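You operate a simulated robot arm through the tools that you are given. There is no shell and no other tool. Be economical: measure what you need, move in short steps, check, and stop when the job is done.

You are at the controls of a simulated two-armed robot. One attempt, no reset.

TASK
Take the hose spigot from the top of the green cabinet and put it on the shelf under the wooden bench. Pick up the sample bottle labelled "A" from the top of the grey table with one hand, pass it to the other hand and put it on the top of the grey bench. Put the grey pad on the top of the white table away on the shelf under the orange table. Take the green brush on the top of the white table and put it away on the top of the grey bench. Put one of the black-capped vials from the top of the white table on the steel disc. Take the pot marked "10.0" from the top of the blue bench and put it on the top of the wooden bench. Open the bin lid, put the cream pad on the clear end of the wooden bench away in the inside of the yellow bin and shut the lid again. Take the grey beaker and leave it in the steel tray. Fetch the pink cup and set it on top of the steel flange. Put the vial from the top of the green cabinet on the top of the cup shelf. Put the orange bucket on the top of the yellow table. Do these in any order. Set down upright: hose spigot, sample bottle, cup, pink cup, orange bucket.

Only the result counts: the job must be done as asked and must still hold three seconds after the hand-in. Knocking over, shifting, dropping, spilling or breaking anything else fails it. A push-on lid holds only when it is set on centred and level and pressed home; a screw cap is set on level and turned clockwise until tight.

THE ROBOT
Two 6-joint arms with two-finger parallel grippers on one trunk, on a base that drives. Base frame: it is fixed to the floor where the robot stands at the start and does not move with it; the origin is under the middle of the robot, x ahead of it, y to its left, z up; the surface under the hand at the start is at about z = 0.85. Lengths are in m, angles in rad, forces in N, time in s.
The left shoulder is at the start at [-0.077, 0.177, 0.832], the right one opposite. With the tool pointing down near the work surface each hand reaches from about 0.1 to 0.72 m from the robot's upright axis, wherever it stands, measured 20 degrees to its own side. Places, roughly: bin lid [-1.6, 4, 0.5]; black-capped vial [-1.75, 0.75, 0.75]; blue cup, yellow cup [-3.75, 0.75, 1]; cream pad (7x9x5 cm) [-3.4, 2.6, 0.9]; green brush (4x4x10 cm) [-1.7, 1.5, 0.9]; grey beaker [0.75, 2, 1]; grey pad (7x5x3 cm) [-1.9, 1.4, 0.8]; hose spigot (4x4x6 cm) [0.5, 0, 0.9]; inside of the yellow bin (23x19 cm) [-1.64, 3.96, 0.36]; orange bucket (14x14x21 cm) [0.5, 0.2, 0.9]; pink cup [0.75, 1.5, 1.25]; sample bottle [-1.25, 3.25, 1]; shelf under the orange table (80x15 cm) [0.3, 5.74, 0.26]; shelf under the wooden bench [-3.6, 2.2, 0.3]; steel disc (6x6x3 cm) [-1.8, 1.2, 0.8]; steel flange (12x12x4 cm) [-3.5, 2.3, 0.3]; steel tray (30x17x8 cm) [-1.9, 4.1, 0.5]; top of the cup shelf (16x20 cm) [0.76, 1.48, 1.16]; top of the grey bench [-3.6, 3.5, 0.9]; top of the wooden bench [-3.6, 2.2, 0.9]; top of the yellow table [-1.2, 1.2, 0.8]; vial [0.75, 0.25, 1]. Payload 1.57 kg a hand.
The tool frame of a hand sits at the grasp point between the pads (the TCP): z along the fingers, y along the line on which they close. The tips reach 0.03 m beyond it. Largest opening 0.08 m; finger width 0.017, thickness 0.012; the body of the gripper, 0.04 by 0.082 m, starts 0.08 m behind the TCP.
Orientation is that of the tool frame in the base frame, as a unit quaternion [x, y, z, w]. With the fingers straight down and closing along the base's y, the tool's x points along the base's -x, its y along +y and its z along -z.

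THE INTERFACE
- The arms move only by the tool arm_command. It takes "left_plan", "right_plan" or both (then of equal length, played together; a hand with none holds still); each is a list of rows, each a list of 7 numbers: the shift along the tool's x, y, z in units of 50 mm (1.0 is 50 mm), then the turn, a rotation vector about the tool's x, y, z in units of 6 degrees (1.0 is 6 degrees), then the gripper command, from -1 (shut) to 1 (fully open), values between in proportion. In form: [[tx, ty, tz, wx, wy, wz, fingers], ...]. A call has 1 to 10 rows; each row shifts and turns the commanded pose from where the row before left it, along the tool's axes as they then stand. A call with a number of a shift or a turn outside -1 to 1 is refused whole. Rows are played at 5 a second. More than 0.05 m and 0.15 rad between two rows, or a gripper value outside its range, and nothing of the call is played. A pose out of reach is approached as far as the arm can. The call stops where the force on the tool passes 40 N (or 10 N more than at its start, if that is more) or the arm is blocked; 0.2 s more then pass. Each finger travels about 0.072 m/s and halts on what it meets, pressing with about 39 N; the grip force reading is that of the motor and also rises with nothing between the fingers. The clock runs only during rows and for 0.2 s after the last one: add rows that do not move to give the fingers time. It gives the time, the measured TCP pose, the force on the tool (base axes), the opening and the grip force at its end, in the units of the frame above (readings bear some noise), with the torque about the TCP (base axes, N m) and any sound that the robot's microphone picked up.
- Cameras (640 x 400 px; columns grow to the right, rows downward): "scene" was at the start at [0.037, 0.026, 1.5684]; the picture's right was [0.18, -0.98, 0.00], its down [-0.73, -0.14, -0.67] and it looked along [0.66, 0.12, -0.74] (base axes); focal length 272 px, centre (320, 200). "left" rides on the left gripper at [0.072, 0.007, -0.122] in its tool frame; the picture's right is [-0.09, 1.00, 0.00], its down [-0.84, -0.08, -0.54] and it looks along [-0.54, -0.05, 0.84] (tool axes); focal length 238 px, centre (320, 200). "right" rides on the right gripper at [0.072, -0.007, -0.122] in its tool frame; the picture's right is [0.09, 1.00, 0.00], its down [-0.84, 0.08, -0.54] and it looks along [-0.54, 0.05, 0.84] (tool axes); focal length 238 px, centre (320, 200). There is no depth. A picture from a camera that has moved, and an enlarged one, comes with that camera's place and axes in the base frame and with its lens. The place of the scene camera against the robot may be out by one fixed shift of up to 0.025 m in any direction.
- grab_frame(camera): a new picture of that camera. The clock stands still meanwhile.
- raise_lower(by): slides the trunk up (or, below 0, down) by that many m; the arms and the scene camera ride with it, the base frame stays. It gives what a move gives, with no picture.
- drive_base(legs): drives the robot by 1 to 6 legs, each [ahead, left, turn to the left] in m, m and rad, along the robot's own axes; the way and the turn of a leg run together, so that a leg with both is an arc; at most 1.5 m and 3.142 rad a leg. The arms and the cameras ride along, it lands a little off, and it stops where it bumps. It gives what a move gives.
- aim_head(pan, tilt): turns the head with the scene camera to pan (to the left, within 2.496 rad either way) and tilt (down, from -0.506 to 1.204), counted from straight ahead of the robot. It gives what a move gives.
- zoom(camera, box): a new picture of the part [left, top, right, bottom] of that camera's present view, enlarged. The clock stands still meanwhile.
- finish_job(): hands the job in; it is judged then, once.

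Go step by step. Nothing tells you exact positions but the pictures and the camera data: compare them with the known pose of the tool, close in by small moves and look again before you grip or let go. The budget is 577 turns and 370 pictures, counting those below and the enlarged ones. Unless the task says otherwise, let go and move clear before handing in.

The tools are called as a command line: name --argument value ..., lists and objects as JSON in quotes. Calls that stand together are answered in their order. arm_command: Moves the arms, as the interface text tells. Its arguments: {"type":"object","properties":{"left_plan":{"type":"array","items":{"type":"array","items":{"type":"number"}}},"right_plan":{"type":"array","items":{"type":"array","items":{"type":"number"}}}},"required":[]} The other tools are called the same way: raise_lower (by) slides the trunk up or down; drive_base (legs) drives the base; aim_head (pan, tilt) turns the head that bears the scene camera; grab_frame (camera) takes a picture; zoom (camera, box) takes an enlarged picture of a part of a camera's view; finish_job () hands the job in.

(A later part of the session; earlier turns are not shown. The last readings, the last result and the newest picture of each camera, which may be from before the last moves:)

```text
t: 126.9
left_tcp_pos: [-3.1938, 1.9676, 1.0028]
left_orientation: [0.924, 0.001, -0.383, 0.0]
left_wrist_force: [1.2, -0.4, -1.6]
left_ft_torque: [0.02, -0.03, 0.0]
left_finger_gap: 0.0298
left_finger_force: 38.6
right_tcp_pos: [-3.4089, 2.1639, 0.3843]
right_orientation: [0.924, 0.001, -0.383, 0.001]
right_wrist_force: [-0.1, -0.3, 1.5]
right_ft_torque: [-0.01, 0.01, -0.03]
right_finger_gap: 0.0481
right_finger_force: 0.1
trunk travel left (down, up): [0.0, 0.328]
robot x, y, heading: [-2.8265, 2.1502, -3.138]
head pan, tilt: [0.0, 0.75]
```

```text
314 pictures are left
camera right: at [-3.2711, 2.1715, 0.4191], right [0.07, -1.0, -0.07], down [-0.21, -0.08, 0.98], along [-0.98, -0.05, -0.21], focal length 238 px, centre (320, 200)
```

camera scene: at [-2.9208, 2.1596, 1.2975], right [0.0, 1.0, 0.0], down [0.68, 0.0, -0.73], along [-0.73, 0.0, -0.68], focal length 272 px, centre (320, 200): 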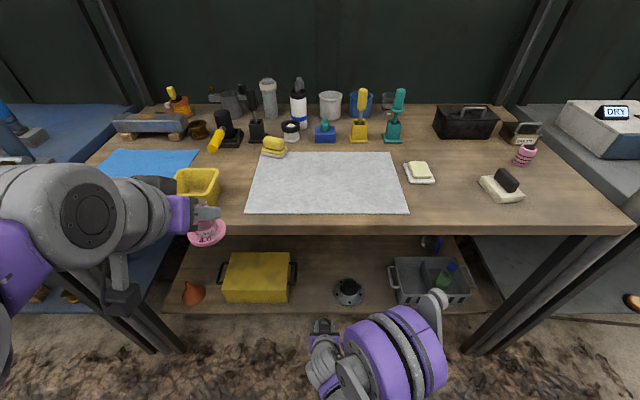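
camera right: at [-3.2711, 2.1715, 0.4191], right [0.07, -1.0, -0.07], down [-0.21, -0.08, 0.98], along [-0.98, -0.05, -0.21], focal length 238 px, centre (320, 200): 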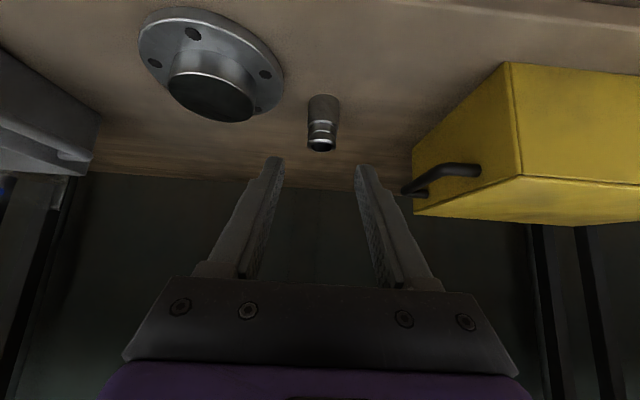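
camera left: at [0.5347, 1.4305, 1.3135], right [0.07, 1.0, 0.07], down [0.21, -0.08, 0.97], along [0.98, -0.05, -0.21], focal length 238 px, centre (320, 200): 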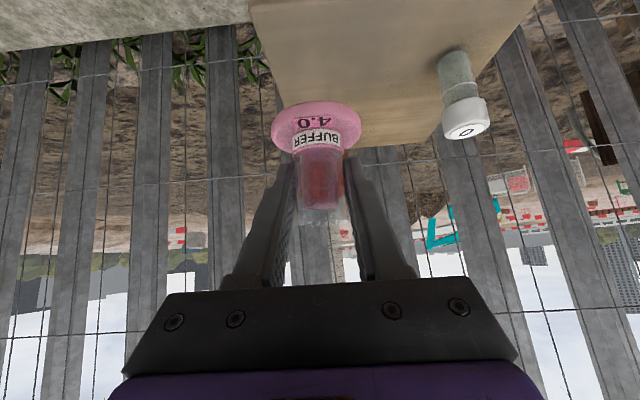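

zoom --camera "right" --box '[130, 0, 350, 160]'

arm_command --right_plan '[[0.7, 0, -0.7, 0, 0, 0, 0.2], [0.7, 0, -0.7, 0, 0, 0, 0.2], [0.7, 0, -0.7, 0, 0, 0, 0.2], [0.7, 0, -0.7, 0, 0, 0, 0.2], [-0.7, 0, -0.7, 0, 0, 0, 0.2], [-0.7, 0, -0.7, 0, 0, 0, 0.2]]'

drive_base --legs '[[-0.15, 0, 0]]'

```text
2.50 times, centred on (240, 80) of right
camera zoom: at [-3.2711, 2.1715, 0.4191], right [0.07, -1.0, -0.07], down [-0.21, -0.08, 0.98], along [-0.98, -0.05, -0.21], focal length 596 px, centre (520, 500)
```

zoom: 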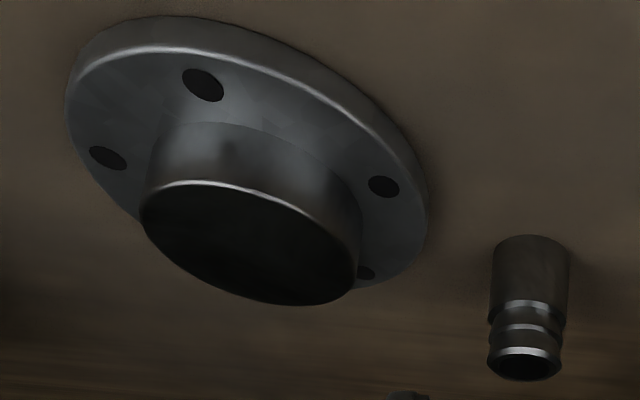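

```text
t: 128.3
left_tcp_pos: [-3.195, 1.9668, 1.0032]
left_orientation: [0.924, 0.0, -0.382, 0.0]
left_wrist_force: [0.4, -0.2, -1.2]
left_ft_torque: [-0.06, -0.03, 0.0]
left_finger_gap: 0.0302
left_finger_force: 38.7
right_tcp_pos: [-3.2656, 2.1409, 0.5207]
right_orientation: [0.924, 0.0, -0.383, 0.0]
right_wrist_force: [0.8, 0.7, -0.2]
right_ft_torque: [-0.02, 0.02, 0.01]
right_finger_gap: 0.048
right_finger_force: 0.1
right hand out of reach, approached as far as the arm can: row 3, 4
trunk travel left (down, up): [0.0, 0.328]
robot x, y, heading: [-2.833, 2.1479, -3.14]
head pan, tilt: [0.0, 0.75]
```

```text
t: 129.7
left_tcp_pos: [-3.0453, 1.9697, 1.0028]
left_orientation: [0.924, -0.001, -0.383, -0.001]
left_wrist_force: [0.2, -0.3, -0.7]
left_ft_torque: [-0.01, 0.01, 0.01]
left_finger_gap: 0.0301
left_finger_force: 38.8
right_tcp_pos: [-3.1136, 2.1416, 0.5205]
right_orientation: [0.924, 0.0, -0.383, 0.0]
right_wrist_force: [-0.1, 0.0, 0.1]
right_ft_torque: [0.0, 0.01, -0.01]
right_finger_gap: 0.0478
right_finger_force: 0.0
trunk travel left (down, up): [0.0, 0.328]
robot x, y, heading: [-2.6763, 2.1458, 3.142]
head pan, tilt: [0.0, 0.75]
```

Spigot stands well. Now shift right so the left hand lines up with the flange, and lower the pot in front of the bench.

drive_base --legs '[[0, -0.28, 0]]'

arm_command --left_plan '[[-0.7, 0, 0.7, 0, 0, 0, -1], [-0.7, 0, 0.7, 0, 0, 0, -1], [0.7, 0, 0.7, 0, 0, 0, -1], [0.7, 0, 0.7, 0, 0, 0, -1], [0.7, 0, 0.7, 0, 0, 0, -1], [0.7, 0, 0.7, 0, 0, 0, -1], [0.7, 0, 0.7, 0, 0, 0, -1], [0.7, 0, 0.7, 0, 0, 0, -1], [0.7, 0, 0.7, 0, 0, 0, -1]]'

arm_command --left_plan '[[0.7, 0, 0.7, 0, 0, 0, -1], [0.7, 0, 0.7, 0, 0, 0, -1], [0.7, 0, 0.7, 0, 0, 0, -1], [0, 0, 0, 0, 0, 0, -1]]'

grab_frame --camera "left"

grab_frame --camera "scene"

```text
t: 132.8
left_tcp_pos: [-3.0444, 2.2562, 1.0025]
left_orientation: [0.924, -0.001, -0.383, -0.001]
left_wrist_force: [0.0, 0.1, -1.4]
left_ft_torque: [-0.03, -0.01, -0.02]
left_finger_gap: 0.0302
left_finger_force: 38.0
right_tcp_pos: [-3.1165, 2.4278, 0.5207]
right_orientation: [0.924, 0.0, -0.382, 0.0]
right_wrist_force: [0.4, 0.6, -1.0]
right_ft_torque: [0.01, 0.0, -0.01]
right_finger_gap: 0.0479
right_finger_force: 0.0
trunk travel left (down, up): [0.0, 0.328]
robot x, y, heading: [-2.6804, 2.4328, 3.145]
head pan, tilt: [0.0, 0.75]
```

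```text
t: 134.8
left_tcp_pos: [-3.1448, 2.2528, 0.6533]
left_orientation: [0.924, 0.0, -0.382, 0.0]
left_wrist_force: [0.3, 0.9, -0.6]
left_ft_torque: [-0.01, 0.01, -0.01]
left_finger_gap: 0.0302
left_finger_force: 39.0
right_tcp_pos: [-3.1163, 2.4285, 0.5191]
right_orientation: [0.924, 0.001, -0.382, 0.0]
right_wrist_force: [-0.5, 0.9, -0.1]
right_ft_torque: [0.0, 0.01, 0.02]
right_finger_gap: 0.0481
right_finger_force: 0.0
trunk travel left (down, up): [0.0, 0.328]
robot x, y, heading: [-2.6779, 2.4357, 3.138]
head pan, tilt: [0.0, 0.75]
```

```text
t: 135.8
left_tcp_pos: [-3.1447, 2.2541, 0.5073]
left_orientation: [0.924, 0.0, -0.383, 0.0]
left_wrist_force: [-0.2, -1.0, -1.2]
left_ft_torque: [-0.01, 0.02, -0.02]
left_finger_gap: 0.0301
left_finger_force: 38.8
right_tcp_pos: [-3.1144, 2.4272, 0.5202]
right_orientation: [0.924, 0.0, -0.383, -0.001]
right_wrist_force: [-0.2, -0.8, -0.4]
right_ft_torque: [0.0, 0.03, 0.02]
right_finger_gap: 0.0479
right_finger_force: 0.1
trunk travel left (down, up): [0.0, 0.328]
robot x, y, heading: [-2.6817, 2.4373, -3.142]
head pan, tilt: [0.0, 0.75]
```

```text
312 pictures are left
camera left: at [-3.0073, 2.247, 0.543], right [-0.07, -1.0, 0.07], down [-0.21, 0.08, 0.97], along [-0.98, 0.05, -0.21], focal length 238 px, centre (320, 200)
```

left: 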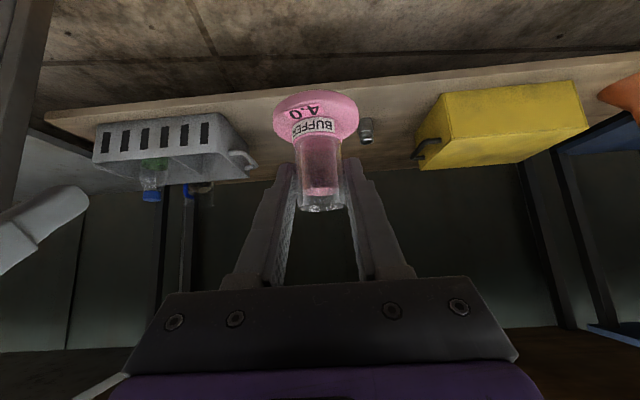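

```text
311 pictures are left
camera scene: at [-2.7702, 2.4464, 1.2975], right [0.0, 1.0, 0.0], down [0.68, 0.0, -0.73], along [-0.73, 0.0, -0.68], focal length 272 px, centre (320, 200)
```

scene: 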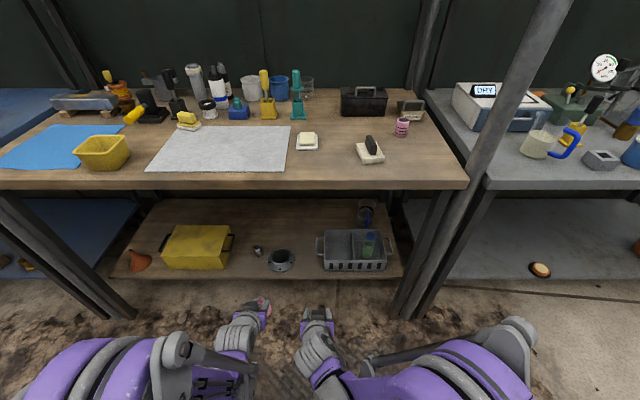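

zoom --camera "scene" --box '[230, 225, 330, 285]'

```text
6.40 times, centred on (280, 255) of scene
camera zoom: at [-2.7702, 2.4464, 1.2975], right [0.0, 1.0, 0.0], down [0.68, 0.0, -0.73], along [-0.73, 0.0, -0.68], focal length 1739 px, centre (576, -152)
```

zoom: 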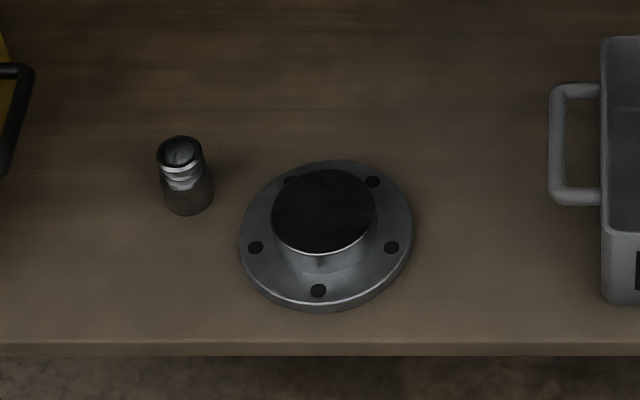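

Flange centre is about (-3.453, 2.261). I'll drive in 0.13 m and extend the pot over it.

drive_base --legs '[[0.13, 0, 0]]'

arm_command --left_plan '[[-0.65, -0.03, 0.65, 0, 0, 0, -1], [-0.65, -0.03, 0.65, 0, 0, 0, -1], [-0.65, -0.03, 0.65, 0, 0, 0, -1], [-0.5, -0.03, 0.5, 0, 0, 0, -1], [0.6, 0, 0.6, 0, 0, 0, -1], [0.6, 0, 0.6, 0, 0, 0, -1], [0, 0, 0, 0, 0, 0, -1]]'

grab_frame --camera "left"

zoom --camera "scene" --box '[200, 200, 360, 300]'

```text
t: 137.1
left_tcp_pos: [-3.2743, 2.2534, 0.507]
left_orientation: [0.924, 0.0, -0.383, 0.001]
left_wrist_force: [0.1, 0.1, -0.7]
left_ft_torque: [0.03, -0.02, -0.01]
left_finger_gap: 0.03
left_finger_force: 38.2
right_tcp_pos: [-3.2429, 2.4283, 0.5212]
right_orientation: [0.924, -0.001, -0.382, -0.001]
right_wrist_force: [1.4, -0.3, 0.1]
right_ft_torque: [-0.01, -0.02, 0.01]
right_finger_gap: 0.0481
right_finger_force: 0.0
trunk travel left (down, up): [0.0, 0.328]
robot x, y, heading: [-2.8032, 2.4335, -3.141]
head pan, tilt: [0.0, 0.75]
```

```text
t: 138.7
left_tcp_pos: [-3.4502, 2.2611, 0.4225]
left_orientation: [0.924, 0.0, -0.383, 0.0]
left_wrist_force: [0.7, -0.1, -1.1]
left_ft_torque: [-0.01, -0.02, -0.01]
left_finger_gap: 0.03
left_finger_force: 39.1
right_tcp_pos: [-3.2436, 2.4283, 0.5205]
right_orientation: [0.924, 0.0, -0.383, 0.0]
right_wrist_force: [0.4, -0.2, 0.1]
right_ft_torque: [0.01, 0.0, -0.02]
right_finger_gap: 0.048
right_finger_force: 0.1
trunk travel left (down, up): [0.0, 0.328]
robot x, y, heading: [-2.8065, 2.4369, -3.14]
head pan, tilt: [0.0, 0.75]
```

```text
309 pictures are left
camera left: at [-3.3113, 2.2546, 0.4583], right [-0.06, -1.0, 0.07], down [-0.21, 0.08, 0.97], along [-0.98, 0.05, -0.21], focal length 238 px, centre (320, 200)
```

left: 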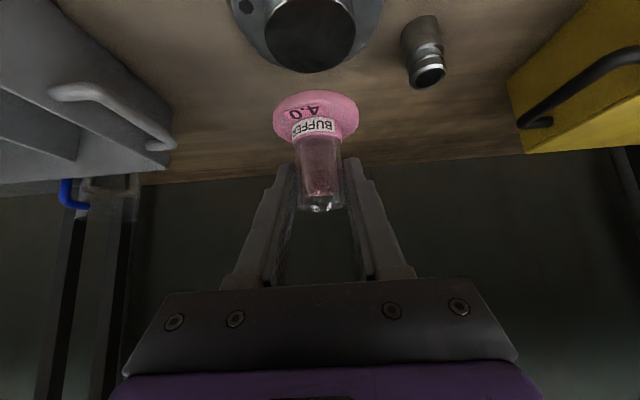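

```text
4.00 times, centred on (280, 250) of scene
camera zoom: at [-2.8988, 2.4463, 1.2975], right [0.0, 1.0, 0.0], down [0.68, 0.0, -0.73], along [-0.73, 0.0, -0.68], focal length 1087 px, centre (480, 0)
```

zoom: 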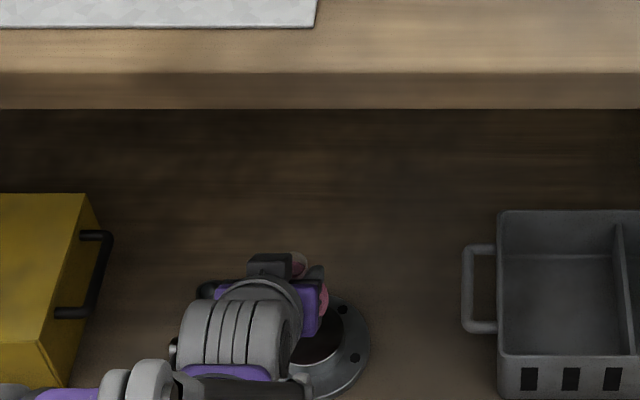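

arm_command --left_plan '[[0.35, -0.03, 0.49, 0, 0, 0, -1], [0.42, 0, 0.42, 0, 0, 0, -1], [0, 0, 0, 0, 0, 0, -1]]'

grab_frame --camera "left"

```text
t: 139.4
left_tcp_pos: [-3.4535, 2.2637, 0.3608]
left_orientation: [0.924, 0.0, -0.383, -0.001]
left_wrist_force: [0.0, 0.9, -0.9]
left_ft_torque: [0.04, -0.05, 0.0]
left_finger_gap: 0.0302
left_finger_force: 39.1
right_tcp_pos: [-3.2447, 2.4275, 0.5194]
right_orientation: [0.924, 0.0, -0.382, -0.001]
right_wrist_force: [-0.1, 0.3, 0.1]
right_ft_torque: [0.01, -0.02, -0.01]
right_finger_gap: 0.048
right_finger_force: 0.1
trunk travel left (down, up): [0.0, 0.328]
robot x, y, heading: [-2.8077, 2.4329, -3.141]
head pan, tilt: [0.0, 0.75]
```

```text
307 pictures are left
camera left: at [-3.3159, 2.2562, 0.3985], right [-0.07, -1.0, 0.07], down [-0.21, 0.08, 0.97], along [-0.98, 0.05, -0.21], focal length 238 px, centre (320, 200)
```

left: 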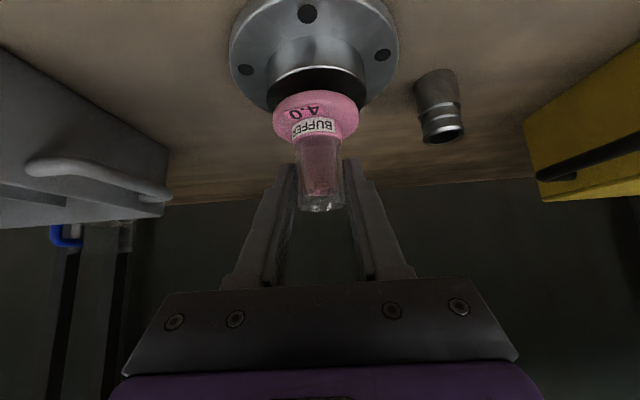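

arm_command --left_plan '[[0.07, 0, 0.08, 0, 0, 0, -1], [0.07, 0, 0.07, 0, 0, 0, -1], [0, 0, 0, 0, 0, 0, -1]]'

arm_command --left_plan '[[0.06, 0, 0.06, 0, 0, 0, -1], [0, 0, 0, 0, 0, 0, -1]]'

```text
t: 140.2
left_tcp_pos: [-3.4532, 2.2617, 0.3527]
left_orientation: [0.924, 0.0, -0.382, -0.001]
left_wrist_force: [0.9, -0.2, -0.9]
left_ft_torque: [0.0, 0.0, 0.03]
left_finger_gap: 0.0302
left_finger_force: 39.0
right_tcp_pos: [-3.2444, 2.4278, 0.521]
right_orientation: [0.924, 0.0, -0.382, 0.0]
right_wrist_force: [-0.3, -0.4, 0.3]
right_ft_torque: [0.05, 0.01, 0.03]
right_finger_gap: 0.0478
right_finger_force: 0.1
trunk travel left (down, up): [0.0, 0.328]
robot x, y, heading: [-2.8041, 2.4342, -3.143]
head pan, tilt: [0.0, 0.75]
```

```text
t: 140.8
left_tcp_pos: [-3.4539, 2.262, 0.3504]
left_orientation: [0.924, -0.001, -0.383, 0.0]
left_wrist_force: [-0.5, -2.4, 7.8]
left_ft_torque: [-0.06, 0.34, 0.04]
left_finger_gap: 0.0301
left_finger_force: 38.8
right_tcp_pos: [-3.2445, 2.4274, 0.5202]
right_orientation: [0.924, 0.0, -0.383, -0.001]
right_wrist_force: [0.6, -0.2, -0.4]
right_ft_torque: [0.01, 0.05, 0.01]
right_finger_gap: 0.048
right_finger_force: 0.1
trunk travel left (down, up): [0.0, 0.328]
robot x, y, heading: [-2.8058, 2.4315, -3.138]
head pan, tilt: [0.0, 0.75]
```

arm_command --left_plan '[[0, 0, 0, 0, 0, 0, -0.3], [0, 0, 0, 0, 0, 0, -0.1], [0, 0, 0, 0, 0, 0, 0.2], [0, 0, 0, 0, 0, 0, 0.2], [0, 0, 0, 0, 0, 0, 0.2]]'

grab_frame --camera "left"

```text
t: 142.1
left_tcp_pos: [-3.4537, 2.2629, 0.3486]
left_orientation: [0.924, 0.0, -0.383, 0.0]
left_wrist_force: [-0.7, -0.8, -0.2]
left_ft_torque: [-0.01, -0.01, -0.03]
left_finger_gap: 0.0482
left_finger_force: 0.1
right_tcp_pos: [-3.2446, 2.428, 0.5193]
right_orientation: [0.924, -0.001, -0.383, -0.001]
right_wrist_force: [-0.5, 0.2, 0.0]
right_ft_torque: [0.01, 0.04, 0.03]
right_finger_gap: 0.048
right_finger_force: 0.1
trunk travel left (down, up): [0.0, 0.328]
robot x, y, heading: [-2.813, 2.4353, -3.14]
head pan, tilt: [0.0, 0.75]
```

```text
306 pictures are left
camera left: at [-3.3149, 2.2554, 0.3849], right [-0.06, -1.0, 0.07], down [-0.21, 0.08, 0.97], along [-0.98, 0.05, -0.21], focal length 238 px, centre (320, 200)
```

left: 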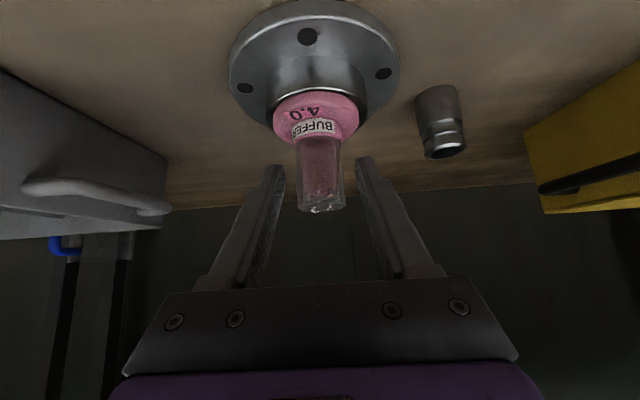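

The pot stands centred on the flange. I'll back out, raise up and head to the blue bench for the "10.0" pot.

arm_command --left_plan '[[0, 0, -0.5, 0, 0, 0, 0.2], [0, 0, -1, 0, 0, 0, 0.2], [0, 0, -1, 0, 0, 0, 0.2], [0.4, 0, -0.8, 0, 0, 0, 0.2], [0.5, 0, -0.8, 0, 0, 0, 0.2]]'

grab_frame --camera "left"

drive_base --legs '[[-0.2, 0, 0]]'

raise_lower --by 0.325

grab_frame --camera "scene"

```text
t: 143.2
left_tcp_pos: [-3.2755, 2.2627, 0.4608]
left_orientation: [0.924, -0.001, -0.382, -0.001]
left_wrist_force: [-0.1, -0.3, -0.1]
left_ft_torque: [-0.03, 0.02, -0.01]
left_finger_gap: 0.0478
left_finger_force: 0.1
right_tcp_pos: [-3.2434, 2.4283, 0.5207]
right_orientation: [0.924, 0.0, -0.383, 0.0]
right_wrist_force: [-0.9, -0.1, 0.6]
right_ft_torque: [0.02, -0.01, 0.01]
right_finger_gap: 0.0482
right_finger_force: 0.0
trunk travel left (down, up): [0.0, 0.328]
robot x, y, heading: [-2.8051, 2.4334, -3.143]
head pan, tilt: [0.0, 0.75]
```

```text
305 pictures are left
camera left: at [-3.1361, 2.2556, 0.4978], right [-0.07, -1.0, 0.07], down [-0.21, 0.08, 0.97], along [-0.98, 0.05, -0.21], focal length 238 px, centre (320, 200)
```

left: 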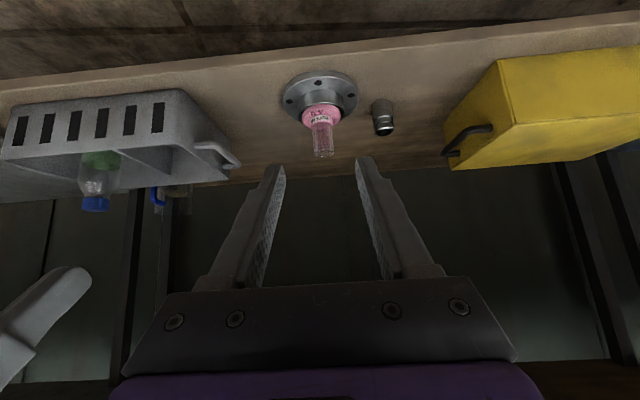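

```text
t: 144.8
left_tcp_pos: [-3.0765, 2.2632, 0.4611]
left_orientation: [0.924, 0.001, -0.382, 0.0]
left_wrist_force: [0.2, -0.3, 0.0]
left_ft_torque: [-0.01, 0.02, 0.03]
left_finger_gap: 0.048
left_finger_force: 0.0
right_tcp_pos: [-3.0459, 2.4278, 0.52]
right_orientation: [0.923, -0.001, -0.384, 0.0]
right_wrist_force: [-0.3, -0.2, 0.0]
right_ft_torque: [0.02, 0.01, 0.03]
right_finger_gap: 0.0479
right_finger_force: 0.0
trunk travel left (down, up): [0.0, 0.328]
robot x, y, heading: [-2.6072, 2.4352, 3.142]
head pan, tilt: [0.0, 0.75]
```

```text
t: 148.1
left_tcp_pos: [-3.136, 2.2632, 0.8368]
left_orientation: [0.908, 0.001, -0.42, 0.0]
left_wrist_force: [-0.3, -0.3, -0.9]
left_ft_torque: [0.0, -0.03, -0.01]
left_finger_gap: 0.048
left_finger_force: 0.0
right_tcp_pos: [-3.0555, 2.4287, 0.8516]
right_orientation: [0.921, -0.001, -0.39, 0.0]
right_wrist_force: [-1.2, 0.0, -0.3]
right_ft_torque: [0.03, 0.04, -0.01]
right_finger_gap: 0.0478
right_finger_force: 0.1
trunk travel left (down, up): [-0.325, 0.003]
robot x, y, heading: [-2.6084, 2.4343, 3.146]
head pan, tilt: [0.0, 0.75]
```

```text
304 pictures are left
camera scene: at [-2.6465, 2.4464, 1.6283], right [0.0, 1.0, 0.0], down [0.68, 0.0, -0.73], along [-0.73, 0.0, -0.68], focal length 272 px, centre (320, 200)
```

scene: 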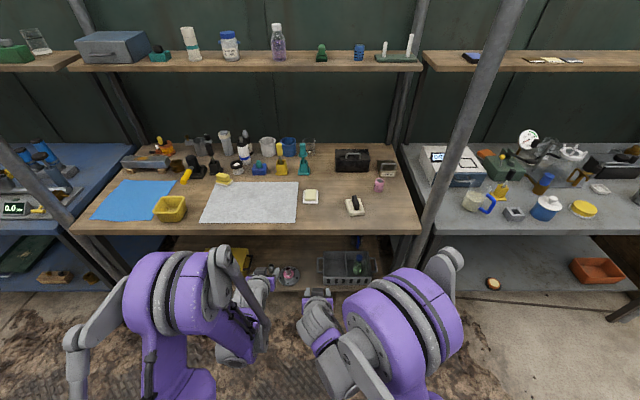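

zoom --camera "scene" --box '[280, 140, 430, 234]'

arm_command --left_plan '[[-0.7, 0, -0.7, 0, 0, 0, 0.2], [-0.7, 0, -0.7, 0, 0, 0, 0.2], [-0.7, 0, -0.7, 0, 0, 0, 0.2], [-0.7, 0, -0.7, 0, 0, 0, 0.2], [-0.7, 0, -0.7, 0, 0, 0, 0.2], [-0.7, 0, -0.7, 0, 0, 0, 0.2]]' --right_plan '[[-0.7, 0, -0.7, 0, 0, 0, 0.2], [-0.7, 0, -0.7, 0, 0, 0, 0.2], [-0.7, 0, -0.7, 0, 0, 0, 0.2], [-0.7, 0, -0.7, 0, 0, 0, 0.2], [-0.7, 0, -0.7, 0, 0, 0, 0.2], [-0.7, 0, -0.7, 0, 0, 0, 0.2]]'

drive_base --legs '[[0, 0.75, 0], [0, 0.75, 0]]'

grab_frame --camera "scene"

```text
4.26 times, centred on (355, 187) of scene
camera zoom: at [-2.6465, 2.4464, 1.6283], right [0.0, 1.0, 0.0], down [0.68, 0.0, -0.73], along [-0.73, 0.0, -0.68], focal length 1156 px, centre (171, 255)
```

zoom: 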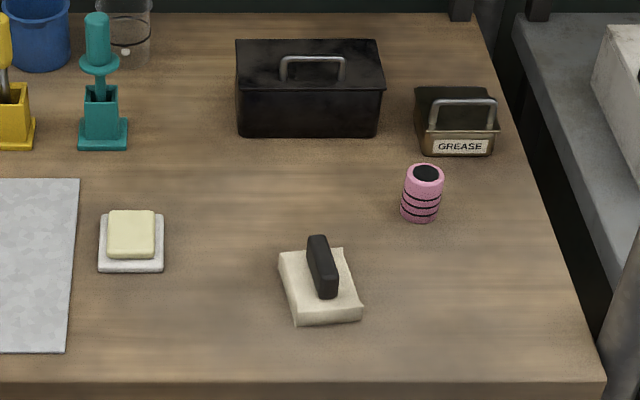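

```text
t: 149.4
left_tcp_pos: [-3.114, 2.2625, 1.1363]
left_orientation: [0.908, -0.001, -0.42, -0.001]
left_wrist_force: [-0.6, 0.6, -0.4]
left_ft_torque: [0.03, 0.02, 0.03]
left_finger_gap: 0.048
left_finger_force: 0.0
right_tcp_pos: [-3.0503, 2.4291, 1.1492]
right_orientation: [0.921, -0.001, -0.39, 0.0]
right_wrist_force: [0.1, 0.7, -0.4]
right_ft_torque: [-0.02, 0.0, 0.01]
right_finger_gap: 0.0482
right_finger_force: 0.1
trunk travel left (down, up): [-0.325, 0.003]
robot x, y, heading: [-2.6051, 2.432, 3.143]
head pan, tilt: [0.0, 0.75]
```

```text
t: 163.2
left_tcp_pos: [-3.1338, 0.7586, 1.1344]
left_orientation: [0.908, -0.012, -0.42, -0.005]
left_wrist_force: [-0.1, -0.3, 0.6]
left_ft_torque: [0.01, 0.02, 0.01]
left_finger_gap: 0.0482
left_finger_force: 0.1
right_tcp_pos: [-3.0653, 0.9196, 1.1482]
right_orientation: [0.921, -0.012, -0.39, -0.005]
right_wrist_force: [-1.0, -1.0, 0.4]
right_ft_torque: [-0.02, -0.02, 0.0]
right_finger_gap: 0.0477
right_finger_force: 0.1
trunk travel left (down, up): [-0.325, 0.003]
robot x, y, heading: [-2.6217, 0.9189, 3.116]
head pan, tilt: [0.0, 0.75]
```

```text
302 pictures are left
camera scene: at [-2.6609, 0.9288, 1.6283], right [0.03, 1.0, 0.0], down [0.68, -0.02, -0.73], along [-0.73, 0.02, -0.68], focal length 272 px, centre (320, 200)
```

scene: 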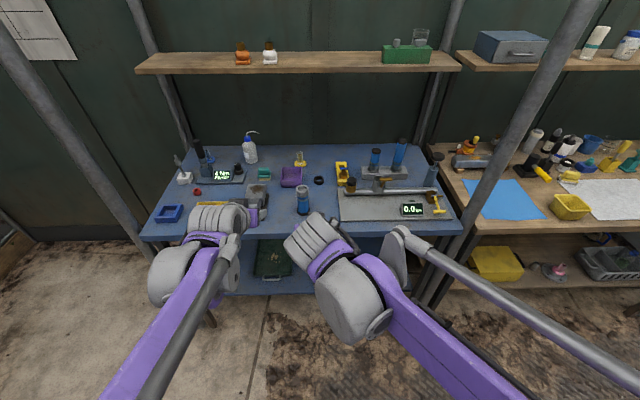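

zoom --camera "scene" --box '[150, 120, 310, 220]'

zoom --camera "scene" --box '[290, 120, 450, 220]'

```text
4.00 times, centred on (230, 170) of scene
camera zoom: at [-2.6609, 0.9288, 1.6283], right [0.03, 1.0, 0.0], down [0.68, -0.02, -0.73], along [-0.73, 0.02, -0.68], focal length 1087 px, centre (680, 320)
```

zoom: 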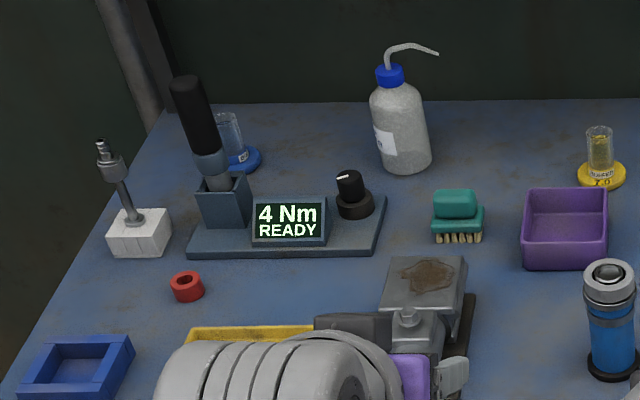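

```text
4.00 times, centred on (370, 170) of scene
camera zoom: at [-2.6609, 0.9288, 1.6283], right [0.03, 1.0, 0.0], down [0.68, -0.02, -0.73], along [-0.73, 0.02, -0.68], focal length 1087 px, centre (120, 320)
```

zoom: 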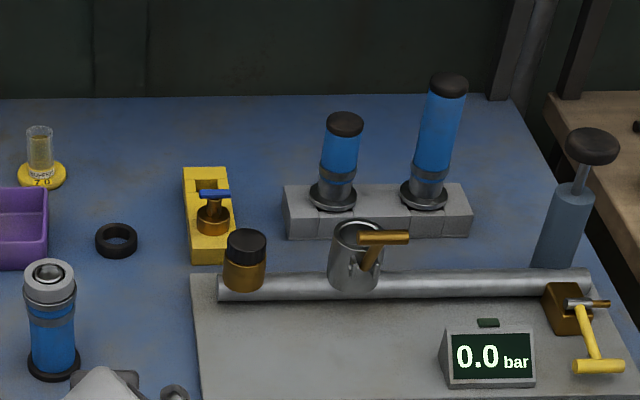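

The blue-based buffer pot sits behind the screwdriver at about (-3.78, 0.41). I'll get closer and look with the left wrist camera.

drive_base --legs '[[0, 0, 0.026], [0.34, 0.1, 0]]'

grab_frame --camera "left"

grab_frame --camera "scene"

```text
t: 165.9
left_tcp_pos: [-3.4709, 0.6489, 1.1346]
left_orientation: [0.908, -0.003, -0.42, -0.001]
left_wrist_force: [0.0, -0.3, -0.6]
left_ft_torque: [-0.01, 0.0, 0.0]
left_finger_gap: 0.0479
left_finger_force: 0.1
right_tcp_pos: [-3.4075, 0.8129, 1.1475]
right_orientation: [0.921, -0.002, -0.391, -0.001]
right_wrist_force: [0.9, 0.2, -0.2]
right_ft_torque: [0.02, 0.01, -0.02]
right_finger_gap: 0.0481
right_finger_force: 0.1
trunk travel left (down, up): [-0.325, 0.003]
robot x, y, heading: [-2.9651, 0.8158, 3.135]
head pan, tilt: [0.0, 0.75]
```

```text
299 pictures are left
camera left: at [-3.3306, 0.6405, 1.1591], right [-0.06, -1.0, 0.07], down [-0.13, 0.08, 0.99], along [-0.99, 0.05, -0.13], focal length 238 px, centre (320, 200)
```

left: 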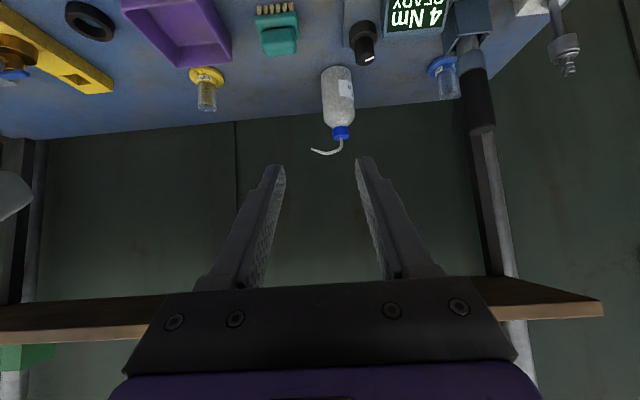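

```text
298 pictures are left
camera scene: at [-3.0025, 0.829, 1.6281], right [0.0, 1.0, 0.0], down [0.68, 0.0, -0.73], along [-0.73, 0.0, -0.68], focal length 272 px, centre (320, 200)
```

scene: 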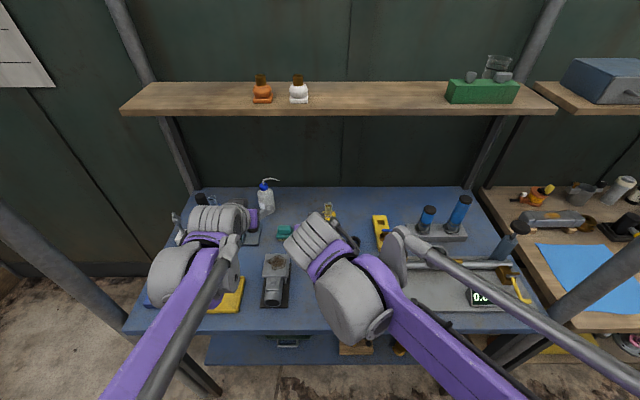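

The pot is about (-3.78, 0.40) directly behind the upright screwdriver, so the hand must come in from the right, yawed about 60°. First move the right hand aside and shift the base.

arm_command --right_plan '[[0, -1, 0, 0, 0, 0, 0.2], [0, -1, 0, 0, 0, 0, 0.2], [0, -1, 0, 0, 0, 0, 0.2], [0, -1, 0, 0, 0, 0, 0.2], [-0.7, 0, -0.7, 0, 0, 0, 0.2]]'

drive_base --legs '[[0.075, 0.08, 0.006]]'

arm_command --left_plan '[[0, 0, 0, 0, 0.8, 0, 0.5], [0, 0, 0, -0.7, 0, -0.7, 0.5], [0, 0, 0, -0.7, 0, -0.7, 0.5], [0, 0, 0, -0.7, 0, -0.7, 0.5], [0, 0, 0, -0.7, 0, -0.7, 0.5], [0, 0, 0, -0.7, 0, -0.7, 0.5], [0, 0, 0, -0.7, 0, -0.7, 0.5], [0, 0, 0, -0.7, 0, -0.7, 0.5], [0, 0, 0, -0.7, 0, -0.7, 0.5], [0, 0, 0, -0.7, 0, -0.7, 0.5]]'

grab_frame --camera "left"

grab_frame --camera "scene"

```text
t: 167.1
left_tcp_pos: [-3.4721, 0.6473, 1.1339]
left_orientation: [0.908, -0.002, -0.419, -0.001]
left_wrist_force: [-0.4, -0.2, 0.0]
left_ft_torque: [0.0, 0.03, -0.04]
left_finger_gap: 0.0482
left_finger_force: 0.1
right_tcp_pos: [-3.4083, 1.0118, 1.2002]
right_orientation: [0.921, -0.002, -0.39, -0.001]
right_wrist_force: [1.0, 0.5, 0.5]
right_ft_torque: [0.03, 0.03, 0.02]
right_finger_gap: 0.0481
right_finger_force: 0.0
trunk travel left (down, up): [-0.325, 0.003]
robot x, y, heading: [-2.9681, 0.8189, 3.134]
head pan, tilt: [0.0, 0.75]
```

```text
t: 168.4
left_tcp_pos: [-3.5463, 0.5678, 1.1336]
left_orientation: [0.908, 0.0, -0.42, 0.0]
left_wrist_force: [-0.5, 0.2, 0.1]
left_ft_torque: [-0.01, 0.0, 0.01]
left_finger_gap: 0.048
left_finger_force: 0.1
right_tcp_pos: [-3.4841, 0.9325, 1.1997]
right_orientation: [0.921, 0.0, -0.39, -0.001]
right_wrist_force: [0.1, 0.5, 0.6]
right_ft_torque: [0.0, 0.04, -0.01]
right_finger_gap: 0.0484
right_finger_force: 0.1
trunk travel left (down, up): [-0.325, 0.003]
robot x, y, heading: [-3.0376, 0.7383, -3.142]
head pan, tilt: [0.0, 0.75]
```

```text
t: 170.6
left_tcp_pos: [-3.5471, 0.5677, 1.1334]
left_orientation: [0.825, 0.416, -0.341, 0.174]
left_wrist_force: [1.1, 0.1, -0.1]
left_ft_torque: [-0.02, 0.01, 0.02]
left_finger_gap: 0.06
left_finger_force: 0.1
right_tcp_pos: [-3.4848, 0.9316, 1.1998]
right_orientation: [0.921, -0.001, -0.39, 0.0]
right_wrist_force: [0.4, -0.1, 0.2]
right_ft_torque: [0.03, 0.03, 0.03]
right_finger_gap: 0.0479
right_finger_force: 0.0
trunk travel left (down, up): [-0.325, 0.003]
robot x, y, heading: [-3.0399, 0.7405, -3.144]
head pan, tilt: [0.0, 0.75]
```

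```text
297 pictures are left
camera left: at [-3.459, 0.6735, 1.1703], right [0.76, -0.64, 0.07], down [-0.19, -0.12, 0.97], along [-0.62, -0.76, -0.21], focal length 238 px, centre (320, 200)
```

left: 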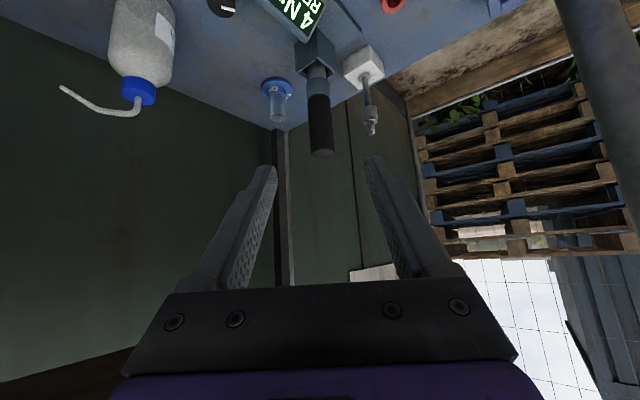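

```text
296 pictures are left
camera scene: at [-3.0793, 0.7506, 1.6283], right [0.0, 1.0, 0.0], down [0.68, 0.0, -0.73], along [-0.73, 0.0, -0.68], focal length 272 px, centre (320, 200)
```

scene: 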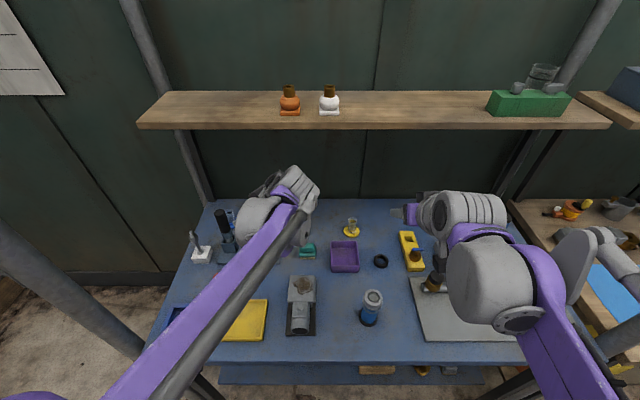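

Geometry is workable: pot at (-3.768, 0.406), handle leaving about 8 cm lateral offset. Moving to a standoff along the finger axis.

arm_command --left_plan '[[-0.23, -0.82, 0, 0, 0, 0, 0.5], [-0.23, -0.81, 0, 0, 0, 0, 0.5], [0, 0, 0.9, 0, 0, 0, 0.5], [0, 0, 0.9, 0, 0, 0, 0.5], [0, 0, 0.9, 0, 0, 0, 0.5], [0, 0, 0.9, 0, 0, 0, 0.5], [0, 0, 0.9, 0, 0, 0, 0.5], [0, 0, 0, 0, 0, 0, 0.5]]'

grab_frame --camera "left"

grab_frame --camera "scene"

```text
t: 172.4
left_tcp_pos: [-3.714, 0.4727, 0.9936]
left_orientation: [0.826, 0.415, -0.34, 0.173]
left_wrist_force: [0.4, 0.2, -0.4]
left_ft_torque: [0.04, 0.02, -0.01]
left_finger_gap: 0.0599
left_finger_force: 0.0
right_tcp_pos: [-3.4835, 0.9322, 1.2002]
right_orientation: [0.921, -0.001, -0.39, 0.0]
right_wrist_force: [-0.1, -0.9, 0.2]
right_ft_torque: [0.02, -0.02, -0.02]
right_finger_gap: 0.0479
right_finger_force: 0.2
trunk travel left (down, up): [-0.325, 0.003]
robot x, y, heading: [-3.0415, 0.7396, -3.14]
head pan, tilt: [0.0, 0.75]
```

```text
295 pictures are left
camera left: at [-3.6256, 0.5797, 1.0295], right [0.76, -0.65, 0.07], down [-0.19, -0.12, 0.97], along [-0.62, -0.75, -0.21], focal length 238 px, centre (320, 200)
```

left: 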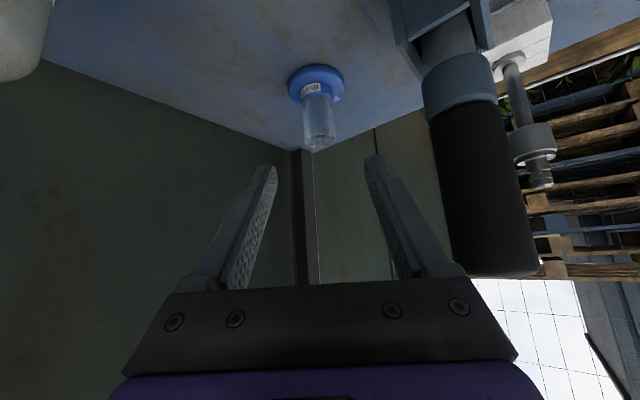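

```text
294 pictures are left
camera scene: at [-3.078, 0.7508, 1.6283], right [0.0, 1.0, 0.0], down [0.68, 0.0, -0.73], along [-0.73, 0.0, -0.68], focal length 272 px, centre (320, 200)
```

scene: 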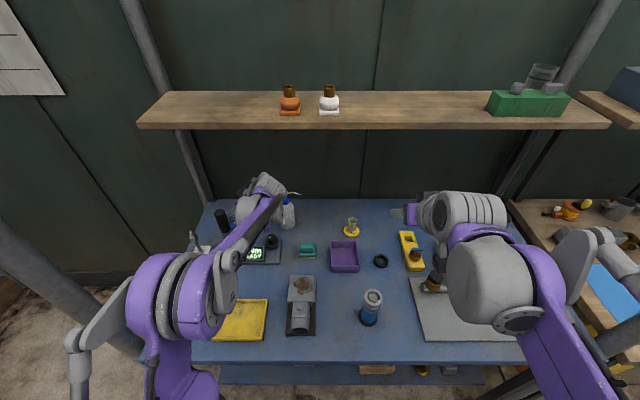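

arm_command --left_plan '[[0.04, 0, 0.8, 0, 0, 0, 0.5], [0.04, 0, 0.8, 0, 0, 0, 0.5], [0.03, 0, 0.5, 0, 0, 0, 0.5], [0, 0, 0, 0, 0, 0, 0.5]]'

grab_frame --camera "left"

```text
t: 173.4
left_tcp_pos: [-3.7553, 0.4155, 0.9145]
left_orientation: [0.825, 0.416, -0.34, 0.173]
left_wrist_force: [0.3, -0.2, 0.5]
left_ft_torque: [0.01, 0.01, 0.02]
left_finger_gap: 0.0601
left_finger_force: 0.1
right_tcp_pos: [-3.4846, 0.9308, 1.2]
right_orientation: [0.921, 0.0, -0.39, 0.0]
right_wrist_force: [0.3, 0.8, 0.0]
right_ft_torque: [-0.01, -0.03, -0.02]
right_finger_gap: 0.0479
right_finger_force: 0.1
trunk travel left (down, up): [-0.325, 0.003]
robot x, y, heading: [-3.0391, 0.7386, -3.138]
head pan, tilt: [0.0, 0.75]
```

```text
293 pictures are left
camera left: at [-3.6675, 0.5223, 0.9507], right [0.76, -0.64, 0.07], down [-0.19, -0.12, 0.97], along [-0.62, -0.75, -0.21], focal length 238 px, centre (320, 200)
```

left: 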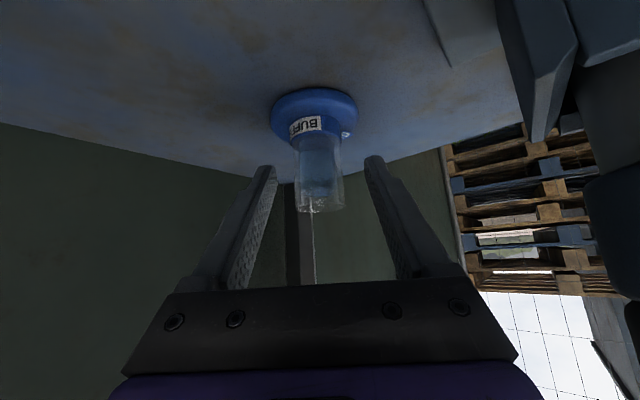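

arm_command --left_plan '[[0.02, 0, 0.08, 0, 0, 0, 0.5], [0, 0, 0, 0, 0, 0, 0], [0, 0, 0, 0, 0, 0, -0.4], [0, 0, 0, 0, 0, 0, -0.7], [0, 0, 0, 0, 0, 0, -1], [0, 0, 0, 0, 0, 0, -1]]'

arm_command --left_plan '[[-0.2, 0, -0.2, 0, 0, 0, -1], [-0.3, 0, -0.3, 0, 0, 0, -1], [0, 0, 0, 0, 0, 0, -1]]'

zoom --camera "left" --box '[240, 80, 400, 220]'

```text
t: 174.8
left_tcp_pos: [-3.7571, 0.4148, 0.9093]
left_orientation: [0.826, 0.415, -0.341, 0.173]
left_wrist_force: [0.5, -0.7, 0.6]
left_ft_torque: [0.0, 0.02, 0.01]
left_finger_gap: 0.0305
left_finger_force: 39.3
right_tcp_pos: [-3.4841, 0.9301, 1.1997]
right_orientation: [0.921, -0.001, -0.39, -0.001]
right_wrist_force: [0.1, -0.2, 0.7]
right_ft_torque: [-0.02, -0.04, 0.0]
right_finger_gap: 0.048
right_finger_force: 0.1
trunk travel left (down, up): [-0.325, 0.003]
robot x, y, heading: [-3.0395, 0.7369, -3.139]
head pan, tilt: [0.0, 0.75]
```

```text
t: 175.6
left_tcp_pos: [-3.7581, 0.4172, 0.9452]
left_orientation: [0.826, 0.415, -0.341, 0.174]
left_wrist_force: [0.3, -0.5, -2.0]
left_ft_torque: [-0.01, -0.01, -0.03]
left_finger_gap: 0.0304
left_finger_force: 39.0
right_tcp_pos: [-3.4839, 0.9303, 1.2001]
right_orientation: [0.921, 0.0, -0.39, 0.001]
right_wrist_force: [-0.2, 0.6, -0.3]
right_ft_torque: [-0.02, 0.0, -0.02]
right_finger_gap: 0.0483
right_finger_force: 0.0
trunk travel left (down, up): [-0.325, 0.003]
robot x, y, heading: [-3.0418, 0.7368, -3.139]
head pan, tilt: [0.0, 0.75]
```

```text
2.86 times, centred on (320, 150) of left
camera zoom: at [-3.6706, 0.5224, 0.9807], right [0.76, -0.64, 0.07], down [-0.19, -0.12, 0.97], along [-0.62, -0.75, -0.22], focal length 681 px, centre (320, 343)
```

zoom: 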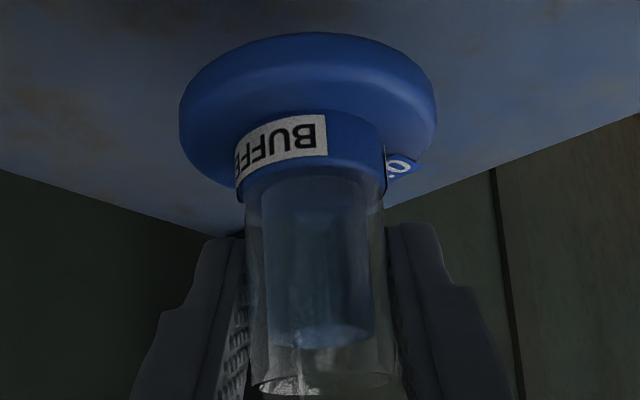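

arm_command --left_plan '[[0, 0, -0.9, 0, 0, 0, -1], [0, 0, -0.9, 0, 0, 0, -1], [0, 0, -0.9, 0, 0, 0, -1], [0, 0, -0.9, 0, 0, 0, -1], [0, 0, -0.9, 0, 0, 0, -1], [0, 0, 0, 0, 0, 0, -1]]'

drive_base --legs '[[-0.36, 0, 0]]'

arm_command --left_plan '[[0, 0, 0, 0.7, 0, 0.7, -1], [0, 0, 0, 0.7, 0, 0.7, -1], [0, 0, 0, 0.7, 0, 0.7, -1], [0, 0, 0, 0.7, 0, 0.7, -1], [0, 0, 0, 0.7, 0, 0.7, -1], [0, 0, 0, 0.7, 0, 0.7, -1], [0, 0, 0, 0.7, 0, 0.7, -1], [0, 0, 0, 0.7, 0, 0.7, -1], [0, 0, 0, 0.7, 0, 0.7, -1]]'

grab_frame --camera "scene"

```text
t: 177.0
left_tcp_pos: [-3.6633, 0.5443, 1.1031]
left_orientation: [0.826, 0.416, -0.34, 0.173]
left_wrist_force: [-0.4, -0.7, -1.5]
left_ft_torque: [0.01, -0.02, 0.02]
left_finger_gap: 0.0305
left_finger_force: 38.9
right_tcp_pos: [-3.4855, 0.9309, 1.2003]
right_orientation: [0.921, 0.0, -0.39, -0.001]
right_wrist_force: [0.0, 0.1, 0.3]
right_ft_torque: [-0.01, -0.02, 0.0]
right_finger_gap: 0.0482
right_finger_force: 0.1
trunk travel left (down, up): [-0.325, 0.003]
robot x, y, heading: [-3.0414, 0.7423, -3.14]
head pan, tilt: [0.0, 0.75]
```

```text
t: 179.3
left_tcp_pos: [-3.3004, 0.5441, 1.1036]
left_orientation: [0.825, 0.416, -0.341, 0.173]
left_wrist_force: [0.0, 0.1, -1.9]
left_ft_torque: [0.02, 0.0, 0.0]
left_finger_gap: 0.0305
left_finger_force: 39.3
right_tcp_pos: [-3.1227, 0.9305, 1.1999]
right_orientation: [0.921, 0.001, -0.39, 0.0]
right_wrist_force: [-0.9, -0.4, 0.5]
right_ft_torque: [0.02, 0.02, 0.02]
right_finger_gap: 0.0481
right_finger_force: 0.1
trunk travel left (down, up): [-0.325, 0.003]
robot x, y, heading: [-2.6755, 0.7395, -3.138]
head pan, tilt: [0.0, 0.75]
```

```text
t: 181.3
left_tcp_pos: [-3.3006, 0.5435, 1.1031]
left_orientation: [0.925, 0.001, -0.381, -0.001]
left_wrist_force: [-1.0, 0.9, -1.1]
left_ft_torque: [0.03, 0.01, -0.01]
left_finger_gap: 0.0305
left_finger_force: 38.4
right_tcp_pos: [-3.1222, 0.9304, 1.1993]
right_orientation: [0.921, 0.002, -0.39, 0.001]
right_wrist_force: [-0.9, 0.0, -0.3]
right_ft_torque: [0.02, 0.0, -0.02]
right_finger_gap: 0.0478
right_finger_force: 0.0
trunk travel left (down, up): [-0.325, 0.003]
robot x, y, heading: [-2.6748, 0.7382, -3.135]
head pan, tilt: [0.0, 0.75]
```

```text
291 pictures are left
camera scene: at [-2.7161, 0.7508, 1.6283], right [0.0, 1.0, 0.0], down [0.68, 0.0, -0.73], along [-0.73, 0.0, -0.68], focal length 272 px, centre (320, 200)
```

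scene: 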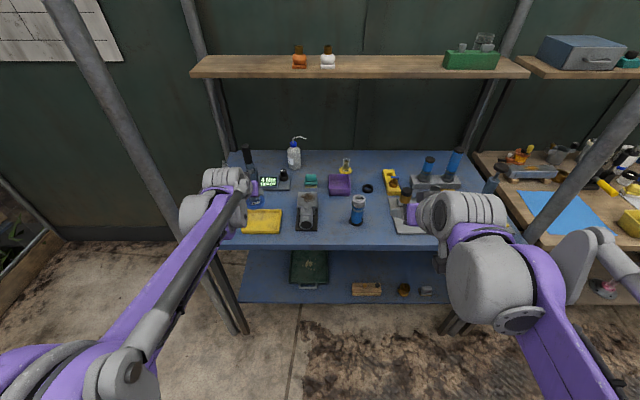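

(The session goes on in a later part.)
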